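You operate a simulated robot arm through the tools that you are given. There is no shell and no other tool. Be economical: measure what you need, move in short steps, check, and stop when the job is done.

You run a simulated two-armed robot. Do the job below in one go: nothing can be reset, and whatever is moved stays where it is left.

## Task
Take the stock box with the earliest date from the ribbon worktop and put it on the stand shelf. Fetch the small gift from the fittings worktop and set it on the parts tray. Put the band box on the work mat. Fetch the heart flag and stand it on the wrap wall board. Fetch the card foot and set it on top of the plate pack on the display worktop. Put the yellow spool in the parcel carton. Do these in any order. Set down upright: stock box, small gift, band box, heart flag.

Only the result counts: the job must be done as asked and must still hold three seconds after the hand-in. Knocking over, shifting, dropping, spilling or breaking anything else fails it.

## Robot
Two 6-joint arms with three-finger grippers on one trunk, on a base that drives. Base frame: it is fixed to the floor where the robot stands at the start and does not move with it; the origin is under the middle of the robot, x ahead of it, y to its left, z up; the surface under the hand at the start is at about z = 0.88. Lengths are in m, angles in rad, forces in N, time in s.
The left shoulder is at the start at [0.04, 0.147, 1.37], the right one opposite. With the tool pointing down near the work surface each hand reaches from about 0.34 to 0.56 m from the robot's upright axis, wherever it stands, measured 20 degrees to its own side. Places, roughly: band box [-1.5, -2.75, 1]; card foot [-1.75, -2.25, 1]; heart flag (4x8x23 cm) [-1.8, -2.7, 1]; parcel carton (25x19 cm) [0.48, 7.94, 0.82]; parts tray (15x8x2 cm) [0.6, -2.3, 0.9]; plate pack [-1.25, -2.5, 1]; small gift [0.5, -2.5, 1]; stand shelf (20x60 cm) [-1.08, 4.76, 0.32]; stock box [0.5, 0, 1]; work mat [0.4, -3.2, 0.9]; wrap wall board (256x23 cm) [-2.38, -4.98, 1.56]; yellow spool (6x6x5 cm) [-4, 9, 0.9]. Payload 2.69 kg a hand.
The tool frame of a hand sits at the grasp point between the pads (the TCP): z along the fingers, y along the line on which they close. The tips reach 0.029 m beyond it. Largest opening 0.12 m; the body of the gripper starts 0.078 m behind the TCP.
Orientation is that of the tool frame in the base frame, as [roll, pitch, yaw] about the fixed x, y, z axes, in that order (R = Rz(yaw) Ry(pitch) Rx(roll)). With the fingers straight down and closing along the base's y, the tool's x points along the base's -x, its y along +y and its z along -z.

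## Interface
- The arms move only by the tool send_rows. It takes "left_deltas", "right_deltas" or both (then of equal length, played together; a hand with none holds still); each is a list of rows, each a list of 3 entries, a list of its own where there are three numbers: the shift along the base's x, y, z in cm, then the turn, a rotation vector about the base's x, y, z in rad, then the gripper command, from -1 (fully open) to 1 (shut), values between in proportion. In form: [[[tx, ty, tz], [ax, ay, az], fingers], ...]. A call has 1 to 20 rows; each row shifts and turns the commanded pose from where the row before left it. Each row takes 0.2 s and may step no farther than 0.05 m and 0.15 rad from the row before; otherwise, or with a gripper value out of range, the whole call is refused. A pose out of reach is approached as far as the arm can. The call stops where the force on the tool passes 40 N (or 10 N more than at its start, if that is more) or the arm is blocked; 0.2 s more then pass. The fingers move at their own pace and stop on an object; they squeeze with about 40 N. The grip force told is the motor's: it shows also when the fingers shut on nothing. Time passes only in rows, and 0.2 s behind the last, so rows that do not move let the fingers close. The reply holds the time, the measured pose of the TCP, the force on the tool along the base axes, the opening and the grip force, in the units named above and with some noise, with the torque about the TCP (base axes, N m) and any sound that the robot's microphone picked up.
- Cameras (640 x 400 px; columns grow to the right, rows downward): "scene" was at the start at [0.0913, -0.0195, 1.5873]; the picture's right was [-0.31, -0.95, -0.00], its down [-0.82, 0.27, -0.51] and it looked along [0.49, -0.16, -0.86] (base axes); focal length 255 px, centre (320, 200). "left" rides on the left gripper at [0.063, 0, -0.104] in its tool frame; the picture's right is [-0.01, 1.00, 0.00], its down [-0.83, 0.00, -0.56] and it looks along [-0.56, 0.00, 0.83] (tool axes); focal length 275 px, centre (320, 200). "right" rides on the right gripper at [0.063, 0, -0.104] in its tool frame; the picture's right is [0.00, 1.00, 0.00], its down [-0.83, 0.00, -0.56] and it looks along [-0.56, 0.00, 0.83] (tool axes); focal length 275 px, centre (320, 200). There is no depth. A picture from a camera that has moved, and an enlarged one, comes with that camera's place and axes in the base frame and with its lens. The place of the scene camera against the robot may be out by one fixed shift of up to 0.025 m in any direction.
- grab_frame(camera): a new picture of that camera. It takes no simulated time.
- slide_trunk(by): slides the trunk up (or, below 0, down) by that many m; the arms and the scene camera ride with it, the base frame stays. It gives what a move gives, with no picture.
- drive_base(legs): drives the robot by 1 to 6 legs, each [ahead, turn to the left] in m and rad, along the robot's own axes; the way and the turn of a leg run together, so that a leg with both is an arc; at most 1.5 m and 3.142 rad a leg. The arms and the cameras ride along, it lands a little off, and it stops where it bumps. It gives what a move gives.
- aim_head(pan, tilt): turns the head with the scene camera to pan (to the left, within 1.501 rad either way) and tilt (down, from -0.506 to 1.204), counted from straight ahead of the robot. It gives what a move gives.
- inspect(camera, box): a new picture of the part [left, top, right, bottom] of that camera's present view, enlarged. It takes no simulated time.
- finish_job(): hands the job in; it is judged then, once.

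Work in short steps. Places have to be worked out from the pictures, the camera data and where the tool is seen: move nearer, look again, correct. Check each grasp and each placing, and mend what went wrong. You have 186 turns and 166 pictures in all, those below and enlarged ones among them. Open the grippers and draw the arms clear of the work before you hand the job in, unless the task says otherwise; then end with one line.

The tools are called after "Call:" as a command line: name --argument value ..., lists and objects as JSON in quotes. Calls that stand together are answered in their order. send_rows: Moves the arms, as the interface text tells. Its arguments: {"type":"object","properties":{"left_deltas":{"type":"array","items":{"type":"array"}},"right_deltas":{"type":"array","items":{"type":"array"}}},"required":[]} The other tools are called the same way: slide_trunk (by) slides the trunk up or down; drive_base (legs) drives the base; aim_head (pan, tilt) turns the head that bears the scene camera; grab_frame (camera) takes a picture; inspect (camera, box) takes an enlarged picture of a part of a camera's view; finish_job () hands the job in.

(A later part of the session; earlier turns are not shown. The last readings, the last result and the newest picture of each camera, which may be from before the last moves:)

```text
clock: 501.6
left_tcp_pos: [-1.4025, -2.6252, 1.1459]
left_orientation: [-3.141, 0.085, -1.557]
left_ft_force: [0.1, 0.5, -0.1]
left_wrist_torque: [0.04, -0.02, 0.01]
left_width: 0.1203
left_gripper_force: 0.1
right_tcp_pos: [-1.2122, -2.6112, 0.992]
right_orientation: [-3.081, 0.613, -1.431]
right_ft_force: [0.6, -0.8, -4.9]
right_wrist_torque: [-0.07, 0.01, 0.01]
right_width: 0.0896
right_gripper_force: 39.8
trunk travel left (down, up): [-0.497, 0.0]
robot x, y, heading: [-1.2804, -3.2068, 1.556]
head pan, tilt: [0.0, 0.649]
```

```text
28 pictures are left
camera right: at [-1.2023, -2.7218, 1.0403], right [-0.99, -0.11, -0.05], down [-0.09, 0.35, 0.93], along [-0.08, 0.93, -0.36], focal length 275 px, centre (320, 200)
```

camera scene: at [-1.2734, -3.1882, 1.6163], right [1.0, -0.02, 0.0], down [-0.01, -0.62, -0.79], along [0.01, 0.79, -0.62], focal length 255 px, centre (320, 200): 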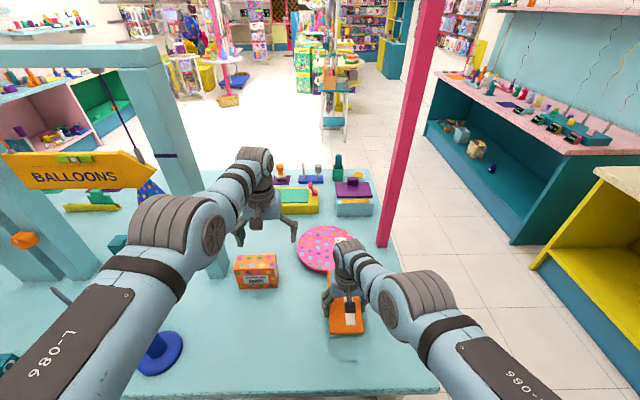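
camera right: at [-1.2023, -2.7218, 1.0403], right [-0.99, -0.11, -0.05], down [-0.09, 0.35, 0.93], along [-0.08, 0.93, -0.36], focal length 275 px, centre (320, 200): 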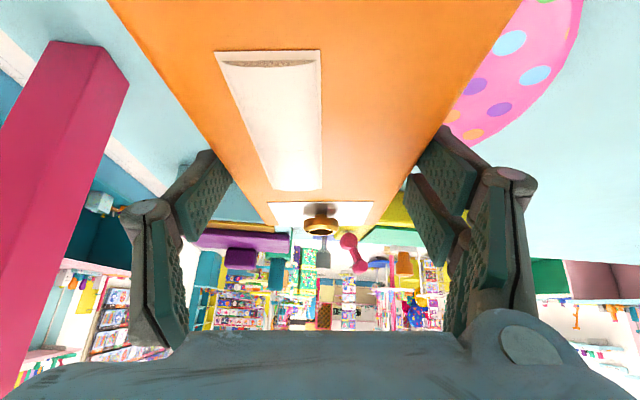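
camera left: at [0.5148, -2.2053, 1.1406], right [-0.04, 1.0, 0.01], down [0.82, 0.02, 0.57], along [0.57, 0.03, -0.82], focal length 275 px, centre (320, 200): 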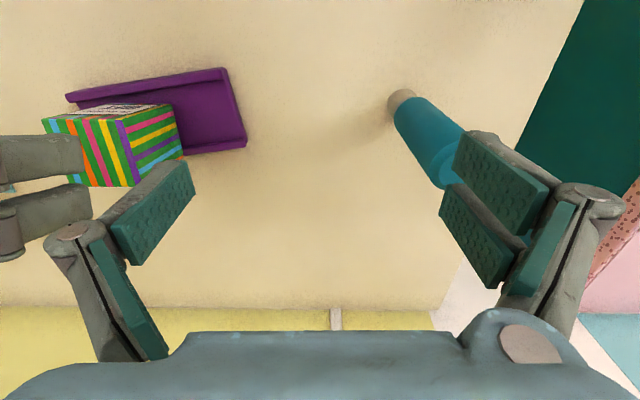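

The pad hangs to the +x side of the plates and the left arm blocks further motion. I move the left hand 6 cm away, restore the tool's roll, and shift over the plate centre.

Call:
send_rows --left_deltas '[[[-3, 0, 0], [0, 0, 0], -1], [[-3, 0, 0], [0, 0, 0], -1], [[-2, 0, 0], [0, 0, 0], -1], [[0, 0, 0], [0, 0, 0], -1], [[0, 0, 0], [0, 0, 0], -1], [[0, 0, 0], [0, 0, 0], -1]]' --right_deltas '[[[0, 0, 0], [-0.007, 0.051, 0.037], 1], [[-1.5, 0.5, 0], [0, 0, 0], 1], [[-1.5, 0.5, 0], [0, 0, 0], 1], [[-1.5, 0.5, 0], [0, 0, 0], 1], [[-0.4, 0.5, 0], [0, 0, 0], 1], [[0, 0, 0], [0, 0, 0], 1]]'

Call:
grab_frame --camera "scene"

```text
clock: 503.0
left_tcp_pos: [-1.4817, -2.612, 1.1432]
left_orientation: [-3.14, 0.08, -1.559]
left_ft_force: [0.4, 0.1, 0.1]
left_wrist_torque: [0.03, 0.02, -0.02]
left_width: 0.1199
left_gripper_force: 0.1
left hand out of reach, approached as far as the arm can: row 1, 2
right_tcp_pos: [-1.2621, -2.588, 0.9877]
right_orientation: [3.141, 0.609, -1.431]
right_ft_force: [0.4, -0.4, -4.9]
right_wrist_torque: [-0.06, -0.03, 0.0]
right_width: 0.0896
right_gripper_force: 40.3
trunk travel left (down, up): [-0.497, 0.0]
robot x, y, heading: [-1.2801, -3.2074, 1.557]
head pan, tilt: [0.0, 0.649]
```

```text
27 pictures are left
camera scene: at [-1.2728, -3.0971, 1.6173], right [1.0, -0.01, 0.0], down [-0.01, -0.61, -0.8], along [0.01, 0.8, -0.61], focal length 255 px, centre (320, 200)
```

scene: 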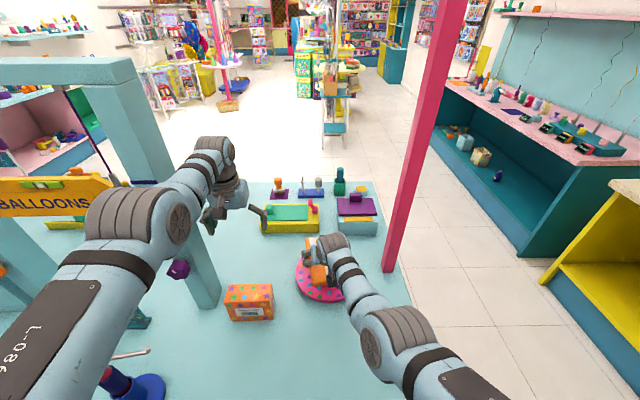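

The foot is over the plate pack. I move 2 cm further in and lower until contact.

Call:
send_rows --right_deltas '[[[0, 1, -1], [0, 0, 0], 1], [[0, 1, -1], [0, 0, 0], 1], [[0, 0, -1], [0, 0, 0], 1], [[0, 0, -0.7], [0, 0, 0], 1], [[0, 0, -0.5], [0, 0, 0], 1], [[0, 0, -0.5], [0, 0, 0], 1], [[0, 0, -0.5], [0, 0, 0], 1], [[0, 0, -0.5], [0, 0, 0], 1]]'

Call:
grab_frame --camera "right"

```text
clock: 504.8
left_tcp_pos: [-1.4829, -2.6102, 1.1425]
left_orientation: [-3.14, 0.081, -1.556]
left_ft_force: [-0.3, -0.8, 0.6]
left_wrist_torque: [0.03, -0.01, -0.01]
left_width: 0.12
left_gripper_force: 0.1
right_tcp_pos: [-1.246, -2.5945, 0.9435]
right_orientation: [3.139, 0.613, -1.431]
right_ft_force: [-0.9, 0.9, -5.3]
right_wrist_torque: [-0.05, -0.02, 0.0]
right_width: 0.0898
right_gripper_force: 40.2
right hand out of reach, approached as far as the arm can: row 1, 2, 3, 5, 7
trunk travel left (down, up): [-0.497, 0.0]
robot x, y, heading: [-1.2808, -3.206, 1.556]
head pan, tilt: [0.0, 0.649]
```

```text
26 pictures are left
camera right: at [-1.2288, -2.7057, 0.9923], right [-0.99, -0.14, 0.0], down [-0.05, 0.36, 0.93], along [-0.13, 0.92, -0.36], focal length 275 px, centre (320, 200)
```

right: 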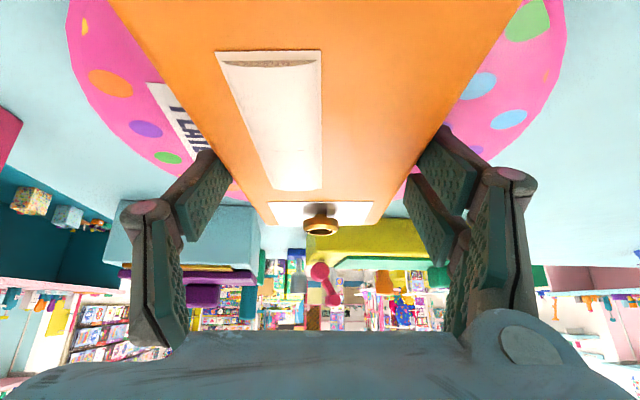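

The foot is centred over the plates but the hand is at its reach limit; I lower with the trunk in 1 cm steps until contact.

Call:
slide_trunk --by -0.012

Call:
slide_trunk --by -0.01

Call:
slide_trunk --by -0.01

```text
clock: 505.4
left_tcp_pos: [-1.4816, -2.6156, 1.1352]
left_orientation: [-3.139, 0.085, -1.558]
left_ft_force: [1.1, 0.2, 0.4]
left_wrist_torque: [-0.05, -0.01, -0.01]
left_width: 0.1201
left_gripper_force: 0.0
right_tcp_pos: [-1.2474, -2.5956, 0.9389]
right_orientation: [3.139, 0.627, -1.434]
right_ft_force: [1.3, 7.9, 36.6]
right_wrist_torque: [-0.98, 1.28, -0.1]
right_width: 0.0898
right_gripper_force: 40.3
trunk travel left (down, up): [-0.485, 0.012]
robot x, y, heading: [-1.2834, -3.2076, 1.554]
head pan, tilt: [0.0, 0.649]
```

```text
clock: 505.7
left_tcp_pos: [-1.482, -2.6166, 1.1338]
left_orientation: [-3.139, 0.086, -1.557]
left_ft_force: [-0.2, 0.6, 0.3]
left_wrist_torque: [0.0, -0.01, -0.01]
left_width: 0.12
left_gripper_force: 0.1
right_tcp_pos: [-1.2457, -2.5948, 0.9402]
right_orientation: [3.136, 0.632, -1.435]
right_ft_force: [1.8, -6.7, 17.2]
right_wrist_torque: [-0.77, 0.56, 0.23]
right_width: 0.0897
right_gripper_force: 39.9
trunk travel left (down, up): [-0.484, 0.013]
robot x, y, heading: [-1.2846, -3.2052, 1.553]
head pan, tilt: [0.0, 0.649]
stopped: the force on the tool passed its limit at 55 N (the readings are from after the stop); the commanded pose is now the measured one
```

```text
clock: 506.2
left_tcp_pos: [-1.4813, -2.6165, 1.1265]
left_orientation: [-3.141, 0.088, -1.557]
left_ft_force: [-0.1, 0.3, 0.2]
left_wrist_torque: [0.0, -0.03, 0.0]
left_width: 0.1202
left_gripper_force: 0.0
right_tcp_pos: [-1.2474, -2.5906, 0.9388]
right_orientation: [3.138, 0.649, -1.434]
right_ft_force: [0.9, -8.0, 22.8]
right_wrist_torque: [-1.23, 0.3, 0.14]
right_width: 0.0899
right_gripper_force: 40.1
trunk travel left (down, up): [-0.477, 0.021]
robot x, y, heading: [-1.2797, -3.2041, 1.552]
head pan, tilt: [0.0, 0.649]
stopped: the force on the tool passed its limit at 44 N (the readings are from after the stop); the commanded pose is now the measured one
```

Contact on the plates. I open and retreat upward and back along the tool, then check.

Call:
send_rows --right_deltas '[[[0, 0, 0.2], [0, 0, 0], 0.2], [[0, 0, 0], [0, 0, 0], -0.3], [[0, 0, 0], [0, 0, 0], -1], [[0, 0, 0], [0, 0, 0], -1], [[0, -1, 2], [0, 0, 0], -1], [[0, -2, 3], [0, 0, 0], -1], [[0, -2, 4], [0, 0, 0], -1], [[0, 0, 3], [0, 0, 0], -1], [[0, 0, 0], [0, 0, 0], -1]]'

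Call:
drive_base --legs '[[-0.2, 0]]'

Call:
grab_frame --camera "right"

```text
clock: 508.4
left_tcp_pos: [-1.4822, -2.612, 1.1248]
left_orientation: [-3.14, 0.082, -1.557]
left_ft_force: [-0.2, -0.2, 0.1]
left_wrist_torque: [-0.03, -0.02, 0.02]
left_width: 0.12
left_gripper_force: 0.1
right_tcp_pos: [-1.177, -2.6205, 1.042]
right_orientation: [-3.059, 0.626, -1.436]
right_ft_force: [-0.5, -0.4, -0.8]
right_wrist_torque: [-0.01, 0.01, 0.0]
right_width: 0.1201
right_gripper_force: 0.1
right hand out of reach, approached as far as the arm can: row 7, 8
trunk travel left (down, up): [-0.477, 0.021]
robot x, y, heading: [-1.2757, -3.205, 1.555]
head pan, tilt: [0.0, 0.649]
stopped in row 9 (right hand): the arm was blocked; the commanded pose is now the measured one
```

```text
clock: 510.0
left_tcp_pos: [-1.4848, -2.8088, 1.122]
left_orientation: [-3.141, 0.077, -1.557]
left_ft_force: [1.0, 0.0, 0.1]
left_wrist_torque: [-0.03, -0.01, 0.01]
left_width: 0.1196
left_gripper_force: 0.1
right_tcp_pos: [-1.1813, -2.8175, 1.0386]
right_orientation: [-3.061, 0.62, -1.438]
right_ft_force: [-0.3, 0.7, -0.7]
right_wrist_torque: [-0.01, -0.02, -0.01]
right_width: 0.1199
right_gripper_force: 0.1
trunk travel left (down, up): [-0.477, 0.021]
robot x, y, heading: [-1.2829, -3.4058, 1.556]
head pan, tilt: [0.0, 0.649]
```

```text
25 pictures are left
camera right: at [-1.1729, -2.9292, 1.0869], right [-0.99, -0.09, -0.07], down [-0.1, 0.34, 0.93], along [-0.06, 0.93, -0.35], focal length 275 px, centre (320, 200)
```

right: 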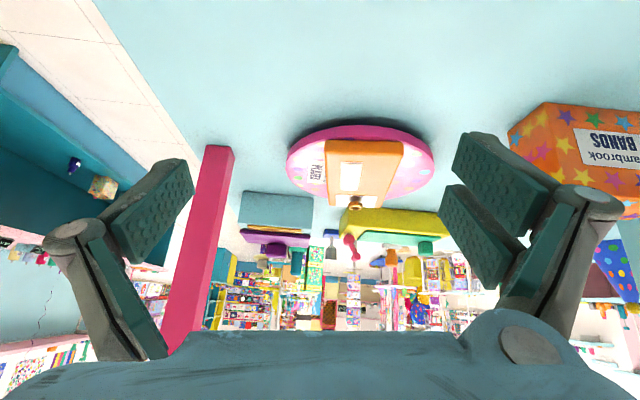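

The card foot rests on the plate pack. Next the band box ("Gambrook BANDS"): I look with the left wrist camera to size it.

Call:
grab_frame --camera "left"

```text
24 pictures are left
camera left: at [-1.4832, -2.8793, 1.2208], right [-1.0, -0.01, 0.0], down [-0.01, 0.79, 0.62], along [-0.01, 0.62, -0.79], focal length 275 px, centre (320, 200)
```

left: 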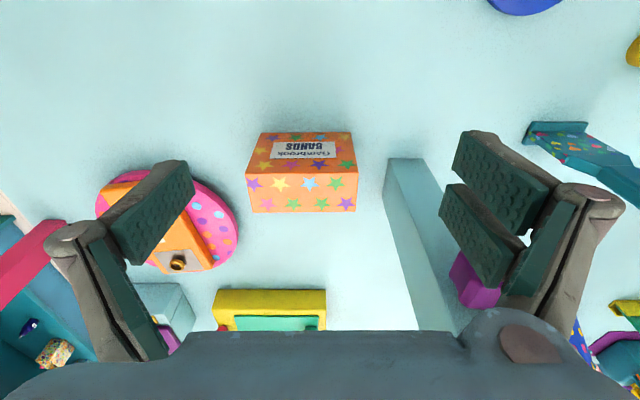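

Band box ≈12×5.7×10.5 cm centred [-1.462,-2.689], top 0.965; I'll grip it across y with the left hand, tool turned +90°. I rotate in place first, raising the right hand.

Call:
send_rows --left_deltas '[[[0, 0, 0], [-0.08, 0, 0], -1], [[0, 0, 0], [0, 0, 0.1427], -1], [[0, 0, 0], [0, 0, 0.1427], -1], [[0, 0, 0], [0, 0, 0.1427], -1], [[0, 0, 0], [0, 0, 0.1427], -1], [[0, 0, 0], [0, 0, 0.1427], -1], [[0, 0, 0], [0, 0, 0.1427], -1], [[0, 0, 0], [0, 0, 0.1427], -1], [[0, 0, 0], [0, 0, 0.1427], -1], [[0, 0, 0], [0, 0, 0.1427], -1], [[0, 0, 0], [0, 0, 0.1427], -1], [[0, 0, 0], [0, 0, 0.1427], -1], [[0, 0, 0], [0, 0, 0], -1]]' --right_deltas '[[[1, 0, 3], [0, 0, 0], -1], [[1, 0, 3], [0, 0, 0], -1], [[1, 0, 1], [-0.1, 0, 0], -1], [[0, 0, 0], [-0.1, 0, 0], -1], [[0, 0, 0], [-0.1, 0, 0], -1], [[0, 0, 0], [-0.1, 0, 0], -1], [[0, 0, 0], [-0.1, 0, 0], -1], [[0, 0, 0], [-0.1, 0, 0], -1], [[0, 0, 0], [0, 0, 0], -1], [[0, 0, 0], [0, 0, 0], -1], [[0, 0, 0], [0, 0, 0], -1], [[0, 0, 0], [0, 0, 0], -1], [[0, 0, 0], [0, 0, 0], -1]]'

Call:
drive_base --legs '[[0.17, 0]]'

Call:
grab_frame --camera "left"

```text
clock: 512.8
left_tcp_pos: [-1.4872, -2.8299, 1.1249]
left_orientation: [3.14, 0.002, 0.017]
left_ft_force: [0.6, 1.3, 0.5]
left_wrist_torque: [0.0, 0.0, 0.0]
left_width: 0.1202
left_gripper_force: 0.1
left hand out of reach, approached as far as the arm can: row 1
right_tcp_pos: [-1.1482, -2.8346, 1.1106]
right_orientation: [-3.135, 0.028, -1.461]
right_ft_force: [0.1, 0.4, -0.8]
right_wrist_torque: [0.0, -0.02, -0.02]
right_width: 0.1198
right_gripper_force: 0.0
right hand out of reach, approached as far as the arm can: row 8
trunk travel left (down, up): [-0.477, 0.021]
robot x, y, heading: [-1.2837, -3.406, 1.559]
head pan, tilt: [0.0, 0.649]
```

```text
clock: 514.2
left_tcp_pos: [-1.4821, -2.6643, 1.128]
left_orientation: [-3.137, 0.001, 0.014]
left_ft_force: [0.0, -0.5, -0.2]
left_wrist_torque: [0.04, 0.03, -0.01]
left_width: 0.1201
left_gripper_force: 0.0
right_tcp_pos: [-1.1449, -2.6691, 1.1136]
right_orientation: [-3.134, 0.031, -1.463]
right_ft_force: [-0.4, -0.3, -0.1]
right_wrist_torque: [0.07, 0.01, 0.03]
right_width: 0.1196
right_gripper_force: 0.0
trunk travel left (down, up): [-0.477, 0.021]
robot x, y, heading: [-1.2802, -3.2396, 1.555]
head pan, tilt: [0.0, 0.649]
```

```text
23 pictures are left
camera left: at [-1.4176, -2.6633, 1.2307], right [0.01, -1.0, 0.0], down [-0.83, -0.01, 0.56], along [-0.56, 0.0, -0.83], focal length 275 px, centre (320, 200)
```

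left: 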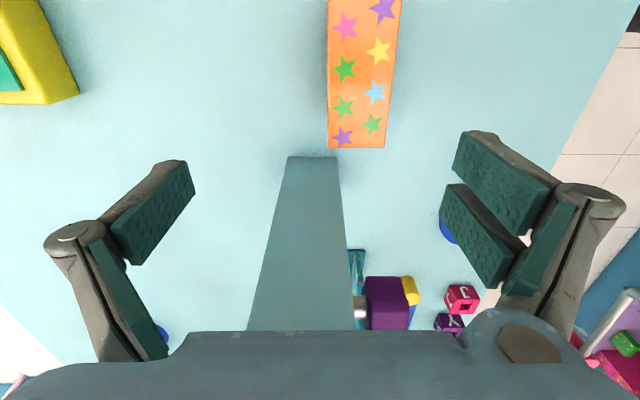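

Box top centre ≈[-1.47,-2.70]. I nudge the base 2 cm, then descend partway and verify y.

Call:
drive_base --legs '[[0.02, 0]]'

Call:
send_rows --left_deltas '[[[1, -2, -2], [0, 0, 0], -1], [[0.7, -2, -4], [0, 0, 0], -1], [[0, -1, -4], [0, 0, 0], -1], [[0, 0, -2.5], [0, 0, 0], -1], [[0, 0, 0], [0, 0, 0], -1]]'

```text
clock: 515.0
left_tcp_pos: [-1.482, -2.646, 1.1286]
left_orientation: [-3.136, 0.002, 0.012]
left_ft_force: [0.2, -0.8, 0.4]
left_wrist_torque: [0.05, -0.01, 0.0]
left_width: 0.12
left_gripper_force: 0.1
right_tcp_pos: [-1.1439, -2.6505, 1.114]
right_orientation: [-3.134, 0.035, -1.463]
right_ft_force: [0.1, -0.6, -0.1]
right_wrist_torque: [0.03, 0.03, -0.01]
right_width: 0.12
right_gripper_force: 0.0
trunk travel left (down, up): [-0.477, 0.021]
robot x, y, heading: [-1.2793, -3.2213, 1.556]
head pan, tilt: [0.0, 0.649]
```

```text
clock: 516.2
left_tcp_pos: [-1.4643, -2.6554, 0.9963]
left_orientation: [-3.141, 0.002, 0.013]
left_ft_force: [0.8, 0.6, 0.3]
left_wrist_torque: [0.02, 0.02, 0.0]
left_width: 0.1202
left_gripper_force: 0.1
left hand out of reach, approached as far as the arm can: row 1, 2
right_tcp_pos: [-1.1432, -2.6447, 1.1107]
right_orientation: [-3.134, 0.028, -1.465]
right_ft_force: [0.6, -0.6, -0.2]
right_wrist_torque: [0.0, -0.01, 0.02]
right_width: 0.1202
right_gripper_force: 0.0
trunk travel left (down, up): [-0.477, 0.021]
robot x, y, heading: [-1.2783, -3.2174, 1.551]
head pan, tilt: [0.0, 0.649]
```

y stayed at -2.655 (limit at height). I rise 1 cm, shift y back to -2.70, and then descend.

Call:
send_rows --left_deltas '[[[0, -0.5, 0.8], [0, 0, 0], -1], [[0, -2, 0], [0, 0, 0], -1], [[0, -2.2, 0], [0, 0, 0], -1], [[0, 0, 0], [0, 0, 0], -1]]'

Call:
grab_frame --camera "left"

```text
clock: 517.2
left_tcp_pos: [-1.4599, -2.6595, 0.9936]
left_orientation: [-3.141, -0.001, 0.012]
left_ft_force: [0.2, 0.5, -0.1]
left_wrist_torque: [-0.02, -0.01, -0.02]
left_width: 0.1198
left_gripper_force: 0.0
left hand out of reach, approached as far as the arm can: row 1, 2, 3
right_tcp_pos: [-1.1444, -2.6471, 1.1128]
right_orientation: [-3.133, 0.029, -1.463]
right_ft_force: [-0.4, 0.3, 0.4]
right_wrist_torque: [0.02, -0.02, 0.0]
right_width: 0.12
right_gripper_force: 0.0
trunk travel left (down, up): [-0.477, 0.021]
robot x, y, heading: [-1.2823, -3.2204, 1.555]
head pan, tilt: [0.0, 0.649]
```

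```text
22 pictures are left
camera left: at [-1.396, -2.6587, 1.0977], right [0.01, -1.0, 0.0], down [-0.83, -0.01, 0.56], along [-0.56, -0.01, -0.83], focal length 275 px, centre (320, 200)
```

left: 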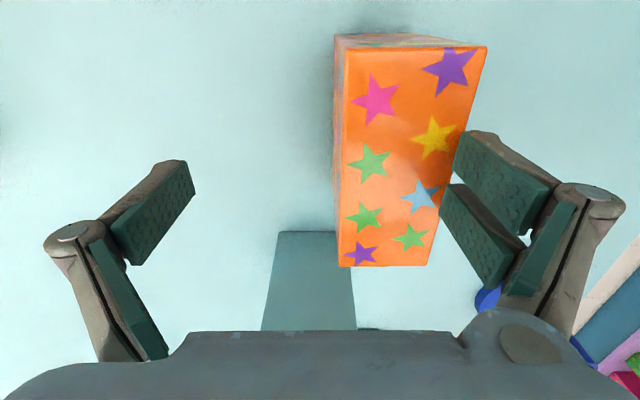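

The box centre is 4.1 cm nearer; I back the base by that much, then descend and close.

Call:
drive_base --legs '[[-0.043, 0]]'

Call:
send_rows --left_deltas '[[[-0.5, 0, -2], [0, 0, 0], -1], [[0, 0, -2], [0, 0, 0], -1], [[0, 0, -1.5], [0, 0, 0], -1], [[0, 0, 0], [0, 0, 0], -1]]'

Call:
grab_frame --camera "left"

```text
clock: 518.1
left_tcp_pos: [-1.4609, -2.6947, 0.9887]
left_orientation: [3.133, 0.002, 0.012]
left_ft_force: [-0.7, 0.9, -0.4]
left_wrist_torque: [-0.07, -0.01, 0.0]
left_width: 0.1199
left_gripper_force: 0.0
right_tcp_pos: [-1.1439, -2.6797, 1.1068]
right_orientation: [-3.137, 0.019, -1.463]
right_ft_force: [-0.3, 0.2, 0.1]
right_wrist_torque: [-0.13, 0.0, 0.0]
right_width: 0.1199
right_gripper_force: 0.1
trunk travel left (down, up): [-0.477, 0.021]
robot x, y, heading: [-1.2787, -3.261, 1.555]
head pan, tilt: [0.0, 0.649]
```

```text
clock: 519.1
left_tcp_pos: [-1.4672, -2.7179, 0.9447]
left_orientation: [-3.141, 0.003, 0.012]
left_ft_force: [-0.5, 0.1, -0.8]
left_wrist_torque: [0.02, -0.01, 0.01]
left_width: 0.1201
left_gripper_force: 0.0
left hand out of reach, approached as far as the arm can: row 1, 2, 3
right_tcp_pos: [-1.1461, -2.6906, 1.112]
right_orientation: [-3.135, 0.031, -1.463]
right_ft_force: [0.4, -0.9, 0.8]
right_wrist_torque: [0.03, -0.03, 0.01]
right_width: 0.1201
right_gripper_force: 0.0
trunk travel left (down, up): [-0.477, 0.021]
robot x, y, heading: [-1.2829, -3.2641, 1.554]
head pan, tilt: [0.0, 0.649]
```

```text
21 pictures are left
camera left: at [-1.4029, -2.7169, 1.0483], right [0.01, -1.0, 0.0], down [-0.83, -0.01, 0.56], along [-0.56, 0.0, -0.83], focal length 275 px, centre (320, 200)
```

left: 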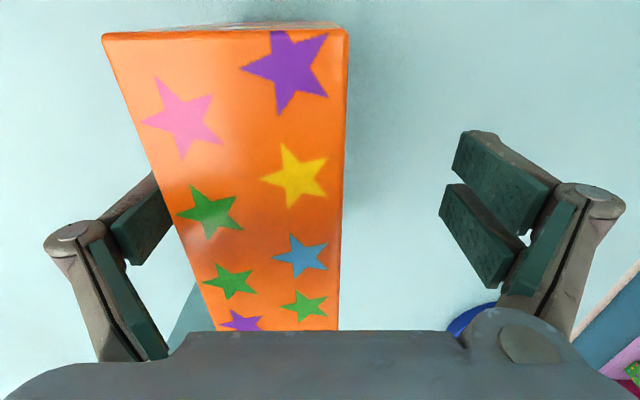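

One finger is close to the box; I drive 1.8 cm forward to centre, then close and lift.

Call:
drive_base --legs '[[0.018, 0]]'

Call:
send_rows --left_deltas '[[[0, 0, 0], [0, 0, 0], 0], [[0, 0, 0], [0, 0, 0], 1], [[0, 0, 0], [0, 0, 0], 1], [[0, 0, 0], [0, 0, 0], 1]]'

Call:
send_rows --left_deltas '[[[0, 0, 0.5], [0, 0, 0], 1], [[0, 0.5, 2.5], [0, 0, 0], 1], [[0, 1, 3], [0, 0, 0], 1], [[0, 1, 3], [0, 0, 0], 1], [[0, 1, 3], [0, 0, 0], 1], [[0, 1, 3], [0, 0, 0], 1], [[0, 0, 0], [0, 0, 0], 1]]'

```text
clock: 519.9
left_tcp_pos: [-1.467, -2.7021, 0.9459]
left_orientation: [-3.139, 0.003, 0.013]
left_ft_force: [-0.2, -0.5, 0.1]
left_wrist_torque: [0.05, 0.02, -0.01]
left_width: 0.12
left_gripper_force: 0.1
right_tcp_pos: [-1.1443, -2.6746, 1.1144]
right_orientation: [-3.135, 0.034, -1.463]
right_ft_force: [0.6, -0.4, -0.2]
right_wrist_torque: [0.07, 0.01, -0.02]
right_width: 0.1197
right_gripper_force: 0.1
trunk travel left (down, up): [-0.477, 0.021]
robot x, y, heading: [-1.2835, -3.2426, 1.555]
head pan, tilt: [0.0, 0.649]
```

```text
clock: 520.9
left_tcp_pos: [-1.4671, -2.6989, 0.9432]
left_orientation: [3.14, 0.001, 0.013]
left_ft_force: [0.0, -0.4, -0.4]
left_wrist_torque: [0.0, 0.01, 0.01]
left_width: 0.0545
left_gripper_force: 39.6
right_tcp_pos: [-1.1455, -2.6697, 1.1117]
right_orientation: [-3.134, 0.027, -1.464]
right_ft_force: [-0.3, -0.5, 0.0]
right_wrist_torque: [0.02, 0.04, -0.03]
right_width: 0.1199
right_gripper_force: 0.1
trunk travel left (down, up): [-0.477, 0.021]
robot x, y, heading: [-1.2809, -3.2414, 1.553]
head pan, tilt: [0.0, 0.649]
```

```text
clock: 522.5
left_tcp_pos: [-1.4675, -2.668, 1.0958]
left_orientation: [3.141, 0.0, 0.012]
left_ft_force: [0.0, -0.9, -1.1]
left_wrist_torque: [0.01, -0.01, 0.01]
left_width: 0.0543
left_gripper_force: 40.1
left hand out of reach, approached as far as the arm can: row 5, 6
right_tcp_pos: [-1.1443, -2.6708, 1.1119]
right_orientation: [-3.134, 0.029, -1.462]
right_ft_force: [0.8, 0.1, 0.2]
right_wrist_torque: [-0.01, 0.02, 0.01]
right_width: 0.1199
right_gripper_force: 0.1
trunk travel left (down, up): [-0.477, 0.021]
robot x, y, heading: [-1.2833, -3.2416, 1.557]
head pan, tilt: [0.0, 0.649]
```

Band box held (0.054), bottom ≈1.01. I back off, turn east and drive to the fittings worktop at the green work mat.

Call:
drive_base --legs '[[-0.25, 0], [0, -1.461], [1.0, 0], [0, -0.096]]'

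Call:
aim_head --pan 0.15 --tilt 0.75

Call:
grab_frame --camera "scene"

```text
clock: 533.2
left_tcp_pos: [0.2853, -3.2129, 1.0949]
left_orientation: [3.141, -0.002, -1.548]
left_ft_force: [-0.9, 0.5, -1.0]
left_wrist_torque: [-0.05, -0.04, -0.02]
left_width: 0.0545
left_gripper_force: 40.3
right_tcp_pos: [0.2846, -3.535, 1.1121]
right_orientation: [-3.13, 0.027, -3.025]
right_ft_force: [0.5, 0.4, -0.2]
right_wrist_torque: [-0.03, 0.0, 0.01]
right_width: 0.1201
right_gripper_force: 0.0
trunk travel left (down, up): [-0.477, 0.021]
robot x, y, heading: [-0.2859, -3.4064, -0.003]
head pan, tilt: [0.0, 0.649]
```

```text
clock: 533.9
left_tcp_pos: [0.2846, -3.2143, 1.0954]
left_orientation: [3.14, -0.001, -1.547]
left_ft_force: [0.5, 0.7, -2.1]
left_wrist_torque: [-0.07, 0.01, 0.0]
left_width: 0.0545
left_gripper_force: 39.4
right_tcp_pos: [0.2853, -3.5387, 1.1107]
right_orientation: [-3.133, 0.027, -3.026]
right_ft_force: [-0.1, 0.5, 0.7]
right_wrist_torque: [0.0, 0.05, 0.01]
right_width: 0.1198
right_gripper_force: 0.0
trunk travel left (down, up): [-0.477, 0.021]
robot x, y, heading: [-0.2882, -3.4089, -0.01]
head pan, tilt: [0.15, 0.75]
```

```text
20 pictures are left
camera scene: at [-0.1783, -3.3929, 1.5892], right [0.14, -0.99, 0.0], down [-0.68, -0.1, -0.73], along [0.72, 0.1, -0.68], focal length 255 px, centre (320, 200)
```

scene: 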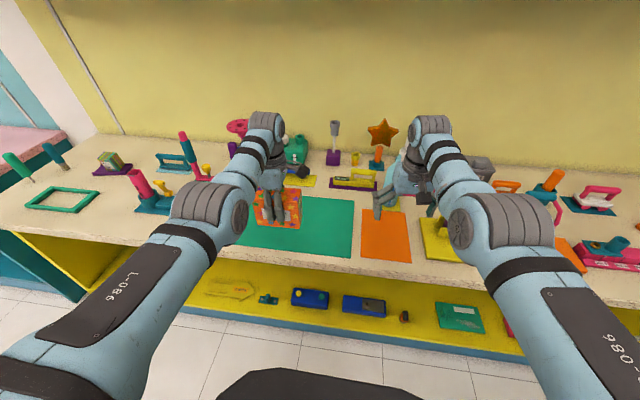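

The box is heading over the green mat (x 0.29–0.57, y -3.43…-3.04). I drive 0.14 forward and lower it to contact.

Call:
drive_base --legs '[[0.14, 0]]'

Call:
send_rows --left_deltas '[[[0, 0, -3], [0, 0, 0], 1], [[0, 0, -3], [0, 0, 0], 1], [[0, 0, -2.5], [0, 0, 0], 1], [[0, 0, -1], [0, 0, 0], 1], [[0, 0, -0.8], [0, 0, 0], 1], [[0, 0, -0.6], [0, 0, 0], 1], [[0, 0, -0.5], [0, 0, 0], 1], [[0, 0, -0.5], [0, 0, 0], 1], [[0, 0, -0.5], [0, 0, 0], 1]]'

```text
clock: 535.3
left_tcp_pos: [0.4147, -3.2158, 1.1006]
left_orientation: [-3.132, 0.001, -1.548]
left_ft_force: [-0.7, 0.0, -1.4]
left_wrist_torque: [0.02, -0.06, 0.02]
left_width: 0.0542
left_gripper_force: 40.3
right_tcp_pos: [0.4162, -3.539, 1.1181]
right_orientation: [-3.135, 0.04, -3.023]
right_ft_force: [-1.5, 0.0, 0.0]
right_wrist_torque: [-0.01, -0.13, 0.01]
right_width: 0.12
right_gripper_force: 0.1
trunk travel left (down, up): [-0.477, 0.021]
robot x, y, heading: [-0.1513, -3.4062, -0.006]
head pan, tilt: [0.15, 0.75]
```

```text
clock: 537.3
left_tcp_pos: [0.4053, -3.2154, 0.9773]
left_orientation: [-3.141, 0.001, -1.549]
left_ft_force: [-0.4, -1.0, -2.2]
left_wrist_torque: [0.0, -0.02, 0.0]
left_width: 0.0545
left_gripper_force: 40.4
left hand out of reach, approached as far as the arm can: row 2, 3, 5, 7
right_tcp_pos: [0.4262, -3.5384, 1.1132]
right_orientation: [-3.134, 0.029, -3.023]
right_ft_force: [-0.1, -1.0, 0.1]
right_wrist_torque: [0.0, 0.01, -0.04]
right_width: 0.1201
right_gripper_force: 0.0
trunk travel left (down, up): [-0.477, 0.021]
robot x, y, heading: [-0.1471, -3.406, -0.009]
head pan, tilt: [0.15, 0.75]
```

Not yet in contact at 0.977; I continue slowly.

Call:
send_rows --left_deltas '[[[0, 0, -0.5], [0, 0, 0], 1], [[0, 0, -0.5], [0, 0, 0], 1], [[0, 0, -0.5], [0, 0, 0], 1], [[0, 0, -0.5], [0, 0, 0], 1], [[0, 0, -0.5], [0, 0, 0], 1], [[0, 0, -0.5], [0, 0, 0], 1]]'

Call:
grab_frame --camera "left"

```text
clock: 538.7
left_tcp_pos: [0.396, -3.2142, 0.9495]
left_orientation: [-3.14, 0.002, -1.547]
left_ft_force: [-0.4, 0.4, -1.9]
left_wrist_torque: [-0.02, -0.02, 0.01]
left_width: 0.0546
left_gripper_force: 39.3
left hand out of reach, approached as far as the arm can: row 1, 3, 6
right_tcp_pos: [0.4252, -3.5385, 1.112]
right_orientation: [-3.135, 0.031, -3.025]
right_ft_force: [0.0, 0.4, 0.3]
right_wrist_torque: [-0.03, 0.03, 0.01]
right_width: 0.12
right_gripper_force: 0.1
trunk travel left (down, up): [-0.477, 0.021]
robot x, y, heading: [-0.1481, -3.4079, -0.011]
head pan, tilt: [0.15, 0.75]
```

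```text
19 pictures are left
camera left: at [0.3988, -3.2773, 1.0531], right [-1.0, -0.02, 0.0], down [-0.01, 0.83, 0.56], along [-0.01, 0.56, -0.83], focal length 275 px, centre (320, 200)
```

left: 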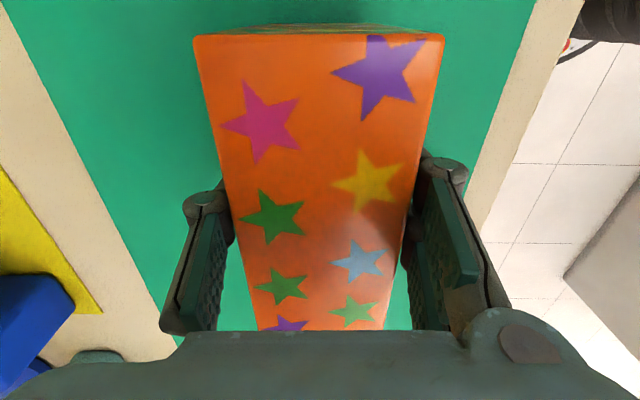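

Well over the mat; the surface is a bit lower. I continue in small steps to contact.

Call:
send_rows --left_deltas '[[[0, 0, -0.4], [0, 0, 0], 1], [[0, 0, -0.4], [0, 0, 0], 1], [[0, 0, -0.4], [0, 0, 0], 1], [[0, 0, -0.4], [0, 0, 0], 1], [[0, 0, -0.4], [0, 0, 0], 1], [[0, 0, -0.4], [0, 0, 0], 1]]'

```text
clock: 539.8
left_tcp_pos: [0.392, -3.2143, 0.9378]
left_orientation: [-3.129, 0.001, -1.549]
left_ft_force: [-4.3, -3.0, 7.0]
left_wrist_torque: [0.41, 0.06, 0.2]
left_width: 0.0546
left_gripper_force: 40.0
left hand out of reach, approached as far as the arm can: row 2, 5
right_tcp_pos: [0.4226, -3.5404, 1.1144]
right_orientation: [-3.135, 0.034, -3.024]
right_ft_force: [-0.1, -0.4, -0.2]
right_wrist_torque: [-0.04, -0.03, 0.01]
right_width: 0.1201
right_gripper_force: 0.0
trunk travel left (down, up): [-0.477, 0.021]
robot x, y, heading: [-0.1492, -3.409, -0.004]
head pan, tilt: [0.15, 0.75]
stopped in row 5 (left hand): the force on the tool passed its limit at 42 N (the readings are from after the stop); the commanded pose is now the measured one
```

Contact at 0.938. I open, rise straight up, back away, and check.

Call:
send_rows --left_deltas '[[[0, 0, 0.1], [0, 0, 0], 0.4], [[0, 0, 0], [0, 0, 0], -0.1], [[0, 0, 0], [0, 0, 0], -0.7], [[0, 0, 0], [0, 0, 0], -0.7], [[0, 0, 2], [0, 0, 0], -0.7], [[0, 0, 3], [0, 0, 0], -0.7], [[0.5, 0, 3], [0, 0, 0], -0.7], [[1, 0, 4], [0, 0, 0], -0.7], [[2, 0, 4], [0, 0, 0], -0.7], [[0, 0, 0], [0, 0, 0], -0.7]]'

Call:
drive_base --legs '[[-0.35, 0]]'

Call:
grab_frame --camera "scene"

```text
clock: 542.0
left_tcp_pos: [0.4284, -3.2152, 1.0985]
left_orientation: [-3.13, 0.0, -1.547]
left_ft_force: [-0.2, 0.4, -0.5]
left_wrist_torque: [0.0, -0.02, 0.02]
left_width: 0.1018
left_gripper_force: 0.1
right_tcp_pos: [0.4264, -3.5391, 1.1128]
right_orientation: [-3.134, 0.029, -3.023]
right_ft_force: [0.8, -0.2, 0.9]
right_wrist_torque: [-0.01, -0.02, -0.01]
right_width: 0.12
right_gripper_force: 0.0
trunk travel left (down, up): [-0.477, 0.021]
robot x, y, heading: [-0.1464, -3.4078, -0.001]
head pan, tilt: [0.15, 0.75]
```

```text
clock: 544.2
left_tcp_pos: [0.082, -3.2116, 1.0964]
left_orientation: [-3.134, 0.002, -1.545]
left_ft_force: [0.6, 0.4, 0.2]
left_wrist_torque: [0.01, 0.05, 0.0]
left_width: 0.1021
left_gripper_force: 0.0
right_tcp_pos: [0.0787, -3.5368, 1.1103]
right_orientation: [-3.135, 0.027, -3.023]
right_ft_force: [0.9, -0.2, -0.1]
right_wrist_torque: [0.0, 0.03, 0.0]
right_width: 0.1203
right_gripper_force: 0.0
trunk travel left (down, up): [-0.477, 0.021]
robot x, y, heading: [-0.4962, -3.4073, -0.006]
head pan, tilt: [0.15, 0.75]
```

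```text
18 pictures are left
camera scene: at [-0.3844, -3.3932, 1.5889], right [0.14, -0.99, 0.0], down [-0.68, -0.1, -0.73], along [0.72, 0.11, -0.68], focal length 255 px, centre (320, 200)
```

scene: 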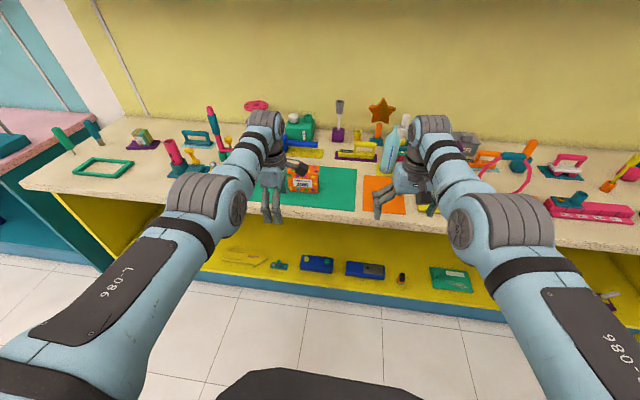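

Band box stands on the mat. Last: the heart flag at ≈[-1.78,-2.72] between poles and under the gate's sign. I restore the left tool's yaw, then drive to the island's south side facing north at x≈-1.62.

Call:
send_rows --left_deltas '[[[0, 0, 0], [0, 0, -0.1427], -1], [[0, 0, 0], [0, 0, -0.1427], -1], [[0, 0, 0], [0, 0, -0.1427], -1], [[0, 0, 0], [0, 0, -0.1427], -1], [[0, 0, 0], [0, 0, -0.1427], -1], [[0, 0, 0], [0, 0, -0.1427], -1], [[0, 0, 0], [0, 0, -0.1427], -1], [[0, 0, 0], [0, 0, -0.1427], -1], [[0, 0, 0], [0, 0, -0.1427], -1], [[0, 0, 0], [0, 0, -0.1427], -1], [[0, 0, 0], [0, 0, -0.1427], -1], [[0, 0, 0], [0, 0, 0], -1]]'

Call:
slide_trunk --by 0.02

Call:
drive_base --legs '[[0, -3.009], [1.133, 0], [0, -1.698]]'

Call:
aim_head --pan 0.1 --tilt 0.55

Call:
grab_frame --camera "scene"

```text
clock: 546.8
left_tcp_pos: [0.0785, -3.2125, 1.098]
left_orientation: [-3.131, 0.003, -3.118]
left_ft_force: [-0.3, -0.6, -0.1]
left_wrist_torque: [-0.03, 0.02, -0.02]
left_width: 0.1202
left_gripper_force: 0.0
right_tcp_pos: [0.0764, -3.5356, 1.1123]
right_orientation: [-3.134, 0.029, -3.022]
right_ft_force: [-0.2, 0.0, -0.7]
right_wrist_torque: [-0.01, 0.0, 0.0]
right_width: 0.1198
right_gripper_force: 0.0
trunk travel left (down, up): [-0.477, 0.021]
robot x, y, heading: [-0.4991, -3.4049, -0.003]
head pan, tilt: [0.15, 0.75]
```

```text
clock: 547.5
left_tcp_pos: [0.0776, -3.2122, 1.1184]
left_orientation: [-3.131, 0.003, -3.118]
left_ft_force: [-0.4, 0.1, 0.7]
left_wrist_torque: [0.01, 0.03, 0.0]
left_width: 0.1198
left_gripper_force: 0.0
right_tcp_pos: [0.0751, -3.5368, 1.1328]
right_orientation: [-3.136, 0.029, -3.023]
right_ft_force: [0.2, 0.1, 0.8]
right_wrist_torque: [-0.02, 0.01, 0.02]
right_width: 0.1198
right_gripper_force: 0.2
trunk travel left (down, up): [-0.497, 0.001]
robot x, y, heading: [-0.498, -3.4041, -0.012]
head pan, tilt: [0.15, 0.75]
```

```text
clock: 564.4
left_tcp_pos: [-1.8121, -2.9873, 1.1178]
left_orientation: [-3.131, 0.002, -1.543]
left_ft_force: [-0.2, -0.1, 0.0]
left_wrist_torque: [-0.01, -0.01, -0.03]
left_width: 0.1199
left_gripper_force: 0.1
right_tcp_pos: [-1.4877, -2.987, 1.131]
right_orientation: [-3.134, 0.028, -1.449]
right_ft_force: [0.6, 0.5, -0.3]
right_wrist_torque: [-0.02, -0.01, 0.01]
right_width: 0.12
right_gripper_force: 0.0
trunk travel left (down, up): [-0.497, 0.001]
robot x, y, heading: [-1.6139, -3.5601, 1.573]
head pan, tilt: [0.15, 0.75]
```

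```text
clock: 565.1
left_tcp_pos: [-1.8124, -2.9862, 1.1181]
left_orientation: [-3.13, 0.001, -1.544]
left_ft_force: [0.1, 0.1, 0.8]
left_wrist_torque: [-0.01, 0.01, 0.01]
left_width: 0.1201
left_gripper_force: 0.1
right_tcp_pos: [-1.4879, -2.9884, 1.1304]
right_orientation: [-3.135, 0.029, -1.448]
right_ft_force: [0.5, 0.2, 0.6]
right_wrist_torque: [0.02, 0.02, 0.04]
right_width: 0.1202
right_gripper_force: 0.1
trunk travel left (down, up): [-0.497, 0.001]
robot x, y, heading: [-1.6117, -3.56, 1.574]
head pan, tilt: [0.099, 0.55]
```

```text
17 pictures are left
camera scene: at [-1.617, -3.4503, 1.6256], right [1.0, 0.1, 0.0], down [0.05, -0.52, -0.85], along [-0.08, 0.85, -0.52], focal length 255 px, centre (320, 200)
```

scene: 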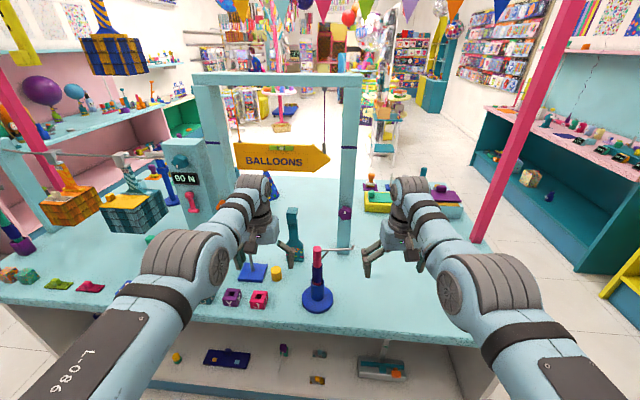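

The flag stands at ≈[-1.79,-2.70]. I tilt the left tool forward 0.5 rad, drive 0.22 ahead, and look through the left camera.

Call:
send_rows --left_deltas '[[[0, 0, 1], [0.1, 0, 0], -1], [[0, 0, 1], [0.1, 0, 0], -1], [[0, 0, 1], [0.1, 0, 0], -1], [[0, 0, 1], [0.1, 0, 0], -1], [[0, 0, 0], [0.1, 0, 0], -1], [[0, 0, 0], [0, 0, 0], -1]]'

Call:
drive_base --legs '[[0.22, 0]]'

Call:
grab_frame --camera "left"

```text
clock: 566.5
left_tcp_pos: [-1.809, -2.8826, 1.1541]
left_orientation: [-3.117, 0.5, -1.539]
left_ft_force: [-0.8, -0.6, -0.6]
left_wrist_torque: [0.01, 0.0, 0.01]
left_width: 0.1198
left_gripper_force: 0.0
left hand out of reach, approached as far as the arm can: row 1, 2, 3, 4, 5
right_tcp_pos: [-1.4869, -2.987, 1.1319]
right_orientation: [-3.136, 0.029, -1.449]
right_ft_force: [0.0, 0.0, 0.1]
right_wrist_torque: [-0.01, 0.0, -0.01]
right_width: 0.1201
right_gripper_force: 0.0
trunk travel left (down, up): [-0.497, 0.001]
robot x, y, heading: [-1.6106, -3.5587, 1.57]
head pan, tilt: [0.099, 0.55]
```

```text
clock: 568.3
left_tcp_pos: [-1.806, -2.6694, 1.1497]
left_orientation: [-3.119, 0.481, -1.545]
left_ft_force: [-0.5, 1.0, -0.6]
left_wrist_torque: [-0.03, 0.02, 0.03]
left_width: 0.1201
left_gripper_force: 0.0
right_tcp_pos: [-1.486, -2.771, 1.1308]
right_orientation: [-3.133, 0.03, -1.451]
right_ft_force: [-0.1, -0.6, -0.9]
right_wrist_torque: [0.0, 0.0, -0.03]
right_width: 0.1201
right_gripper_force: 0.2
trunk travel left (down, up): [-0.497, 0.001]
robot x, y, heading: [-1.6147, -3.345, 1.566]
head pan, tilt: [0.099, 0.55]
stopped in leg 1: the force on the tool passed its limit at 81 N (the readings are from after the stop); the commanded pose is now the measured one
```

```text
16 pictures are left
camera left: at [-1.8046, -2.773, 1.2117], right [-1.0, -0.01, -0.02], down [-0.02, 0.48, 0.88], along [0.0, 0.88, -0.48], focal length 275 px, centre (320, 200)
```

left: 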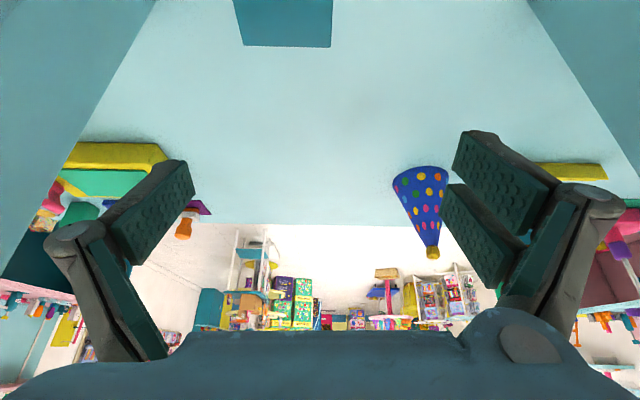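

The drive ended with a force spike on a tool. I look at the scene before anything else.

Call:
grab_frame --camera "scene"

```text
15 pictures are left
camera scene: at [-1.616, -3.2333, 1.6256], right [1.0, 0.1, 0.0], down [0.05, -0.52, -0.85], along [-0.08, 0.85, -0.52], focal length 255 px, centre (320, 200)
```

scene: 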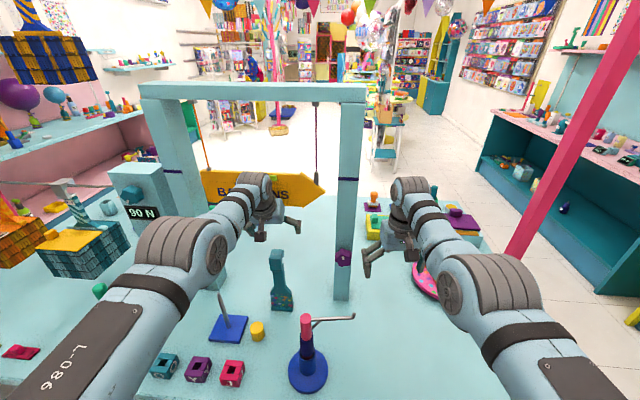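

The left gripper just touches the hanging sign; nothing fell. I back off 8 cm, then lower the hand to flag-neck height.

Call:
drive_base --legs '[[-0.09, 0]]'

Call:
send_rows --left_deltas '[[[0.5, 0, -3], [0, 0, 0], -1], [[0.5, 0, -4], [0, 0, 0], -1], [[0, 0, -4], [0, 0, 0], -1], [[0, 0, -1.5], [0, 0, 0], -1], [[0, 0, 0], [0, 0, 0], -1]]'

Call:
grab_frame --camera "left"

```text
clock: 569.4
left_tcp_pos: [-1.8065, -2.7438, 1.1391]
left_orientation: [-3.118, 0.469, -1.544]
left_ft_force: [0.3, 0.7, -1.2]
left_wrist_torque: [0.02, 0.01, -0.02]
left_width: 0.1198
left_gripper_force: 0.1
right_tcp_pos: [-1.486, -2.8462, 1.123]
right_orientation: [-3.136, 0.016, -1.451]
right_ft_force: [-0.3, 0.8, 0.3]
right_wrist_torque: [-0.07, 0.02, 0.05]
right_width: 0.1198
right_gripper_force: 0.1
trunk travel left (down, up): [-0.497, 0.001]
robot x, y, heading: [-1.6133, -3.432, 1.565]
head pan, tilt: [0.099, 0.55]
```

```text
clock: 570.6
left_tcp_pos: [-1.7968, -2.7788, 1.0292]
left_orientation: [-3.118, 0.487, -1.546]
left_ft_force: [0.0, 0.1, 0.8]
left_wrist_torque: [-0.02, 0.0, 0.0]
left_width: 0.1199
left_gripper_force: 0.0
left hand out of reach, approached as far as the arm can: row 2, 3
right_tcp_pos: [-1.4858, -2.8624, 1.1319]
right_orientation: [-3.135, 0.031, -1.451]
right_ft_force: [-0.3, -0.4, 0.5]
right_wrist_torque: [0.04, -0.04, 0.03]
right_width: 0.12
right_gripper_force: 0.0
trunk travel left (down, up): [-0.497, 0.001]
robot x, y, heading: [-1.6098, -3.4335, 1.568]
head pan, tilt: [0.099, 0.55]
```

```text
14 pictures are left
camera left: at [-1.7954, -2.8822, 1.0919], right [-1.0, -0.01, -0.02], down [-0.02, 0.47, 0.88], along [0.0, 0.88, -0.47], focal length 275 px, centre (320, 200)
```

left: 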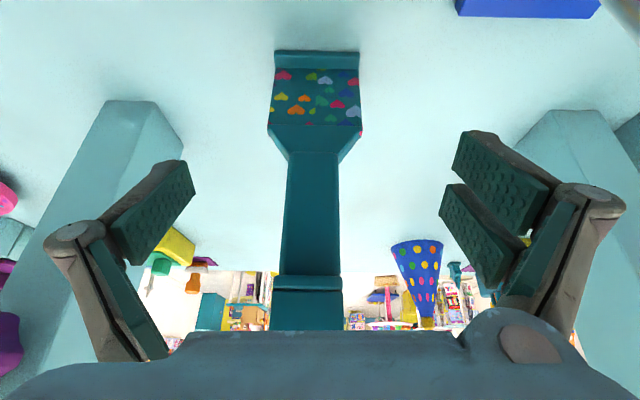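

The flag is centred between the fingers; its neck spans z≈0.97–1.05. I drive 7 cm forward and close on the neck.

Call:
drive_base --legs '[[0.07, 0]]'

Call:
send_rows --left_deltas '[[[0, 0, -0.8], [0, 0, 0], -1], [[0, 0, 0], [0, 0, 0], 0.2], [[0, 0, 0], [0, 0, 0], 1], [[0, 0, 0], [0, 0, 0], 1], [[0, 0, 0], [0, 0, 0], 1], [[0, 0, 0], [0, 0, 0], 1]]'

Call:
grab_frame --camera "left"

```text
clock: 571.7
left_tcp_pos: [-1.796, -2.7114, 1.0403]
left_orientation: [-3.118, 0.511, -1.541]
left_ft_force: [-0.3, -1.3, 0.1]
left_wrist_torque: [0.02, -0.04, 0.01]
left_width: 0.1198
left_gripper_force: 0.1
right_tcp_pos: [-1.4861, -2.8001, 1.138]
right_orientation: [-3.131, 0.039, -1.452]
right_ft_force: [0.3, 0.5, 0.7]
right_wrist_torque: [0.06, -0.02, 0.01]
right_width: 0.1201
right_gripper_force: 0.1
trunk travel left (down, up): [-0.497, 0.001]
robot x, y, heading: [-1.6145, -3.3688, 1.567]
head pan, tilt: [0.099, 0.55]
stopped in leg 1: the force on the tool passed its limit at 47 N (the readings are from after the stop); the commanded pose is now the measured one
```

```text
clock: 573.1
left_tcp_pos: [-1.7968, -2.7055, 1.0304]
left_orientation: [-3.118, 0.506, -1.544]
left_ft_force: [0.9, 0.1, 0.1]
left_wrist_torque: [0.0, 0.0, 0.0]
left_width: 0.0
left_gripper_force: 28.7
right_tcp_pos: [-1.4868, -2.7925, 1.1337]
right_orientation: [-3.132, 0.035, -1.45]
right_ft_force: [0.3, -0.5, 0.1]
right_wrist_torque: [-0.01, 0.04, 0.02]
right_width: 0.12
right_gripper_force: 0.0
trunk travel left (down, up): [-0.497, 0.001]
robot x, y, heading: [-1.6159, -3.3643, 1.564]
head pan, tilt: [0.099, 0.55]
```

```text
13 pictures are left
camera left: at [-1.7953, -2.8107, 1.0899], right [-1.0, -0.01, -0.02], down [-0.02, 0.46, 0.89], along [0.0, 0.89, -0.46], focal length 275 px, centre (320, 200)
```

left: 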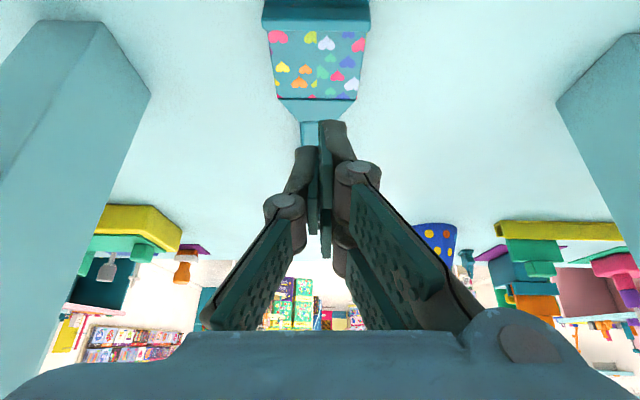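

The palm nudged the flag's head, sliding it ~4.5 cm north (still upright), and the fingers closed in front of it. I back off 12 cm, open, and turn the tool nearly horizontal so I can grip the neck from the front.

Call:
drive_base --legs '[[-0.12, 0]]'

Call:
send_rows --left_deltas '[[[0, 0, 0], [0.125, 0, 0], -1], [[0, 0, 0], [0.125, 0, 0], -1], [[0, 0, 0], [0.125, 0, 0], -1], [[0, 0, 0], [0.125, 0, 0], -1], [[0, 0, 0], [0.125, 0, 0], -1], [[0, 0, 0], [0.125, 0, 0], -1], [[0, 0, 0], [0.125, 0, 0], -1], [[0, 0, 0], [0.125, 0, 0], -1], [[0, 0, 0], [0, 0, 0], -1]]'

Call:
grab_frame --camera "left"

```text
clock: 574.4
left_tcp_pos: [-1.795, -2.8141, 1.0223]
left_orientation: [-3.117, 0.492, -1.544]
left_ft_force: [-0.3, 0.5, 0.8]
left_wrist_torque: [-0.09, 0.0, 0.01]
left_width: 0.0003
left_gripper_force: 28.5
right_tcp_pos: [-1.4849, -2.8996, 1.1269]
right_orientation: [-3.134, 0.019, -1.453]
right_ft_force: [0.3, 1.0, -0.4]
right_wrist_torque: [-0.04, 0.02, -0.01]
right_width: 0.1199
right_gripper_force: 0.0
trunk travel left (down, up): [-0.497, 0.001]
robot x, y, heading: [-1.6081, -3.4846, 1.562]
head pan, tilt: [0.099, 0.55]
```

```text
clock: 576.4
left_tcp_pos: [-1.7956, -2.8246, 1.0288]
left_orientation: [-2.805, 1.501, -1.244]
left_ft_force: [-0.4, -0.7, -0.4]
left_wrist_torque: [0.0, 0.0, -0.01]
left_width: 0.1199
left_gripper_force: 0.0
right_tcp_pos: [-1.4855, -2.9106, 1.1329]
right_orientation: [-3.134, 0.031, -1.452]
right_ft_force: [-0.3, 0.1, -0.8]
right_wrist_torque: [-0.02, -0.01, -0.01]
right_width: 0.1204
right_gripper_force: 0.1
trunk travel left (down, up): [-0.497, 0.001]
robot x, y, heading: [-1.6149, -3.4862, 1.567]
head pan, tilt: [0.099, 0.55]
```

```text
12 pictures are left
camera left: at [-1.7946, -2.9312, 0.9724], right [-1.0, 0.01, -0.02], down [-0.02, -0.5, 0.87], along [0.0, 0.87, 0.5], focal length 275 px, centre (320, 200)
```

left: 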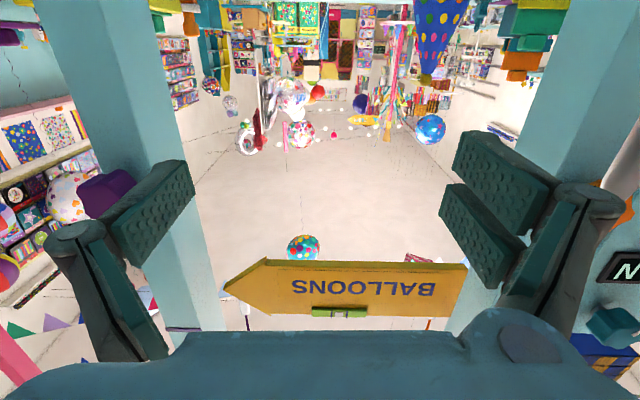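

The flag is not where it should stand in this view — it may have tipped back. I check with the scene camera.

Call:
inspect --camera "scene" --box '[220, 180, 420, 320]'

```text
2.86 times, centred on (320, 250) of scene
camera zoom: at [-1.6164, -3.3732, 1.6256], right [1.0, 0.09, 0.0], down [0.05, -0.52, -0.85], along [-0.08, 0.85, -0.52], focal length 729 px, centre (320, 57)
```

zoom: 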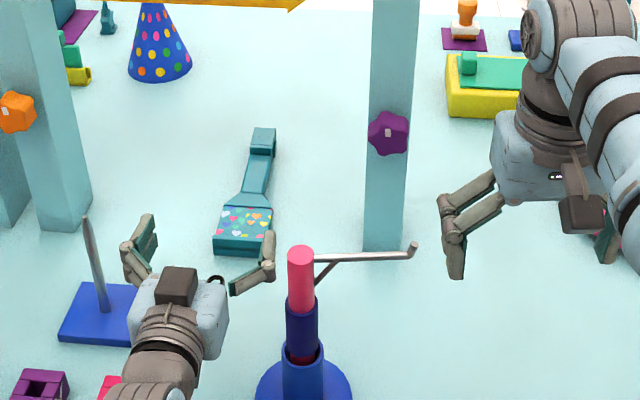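

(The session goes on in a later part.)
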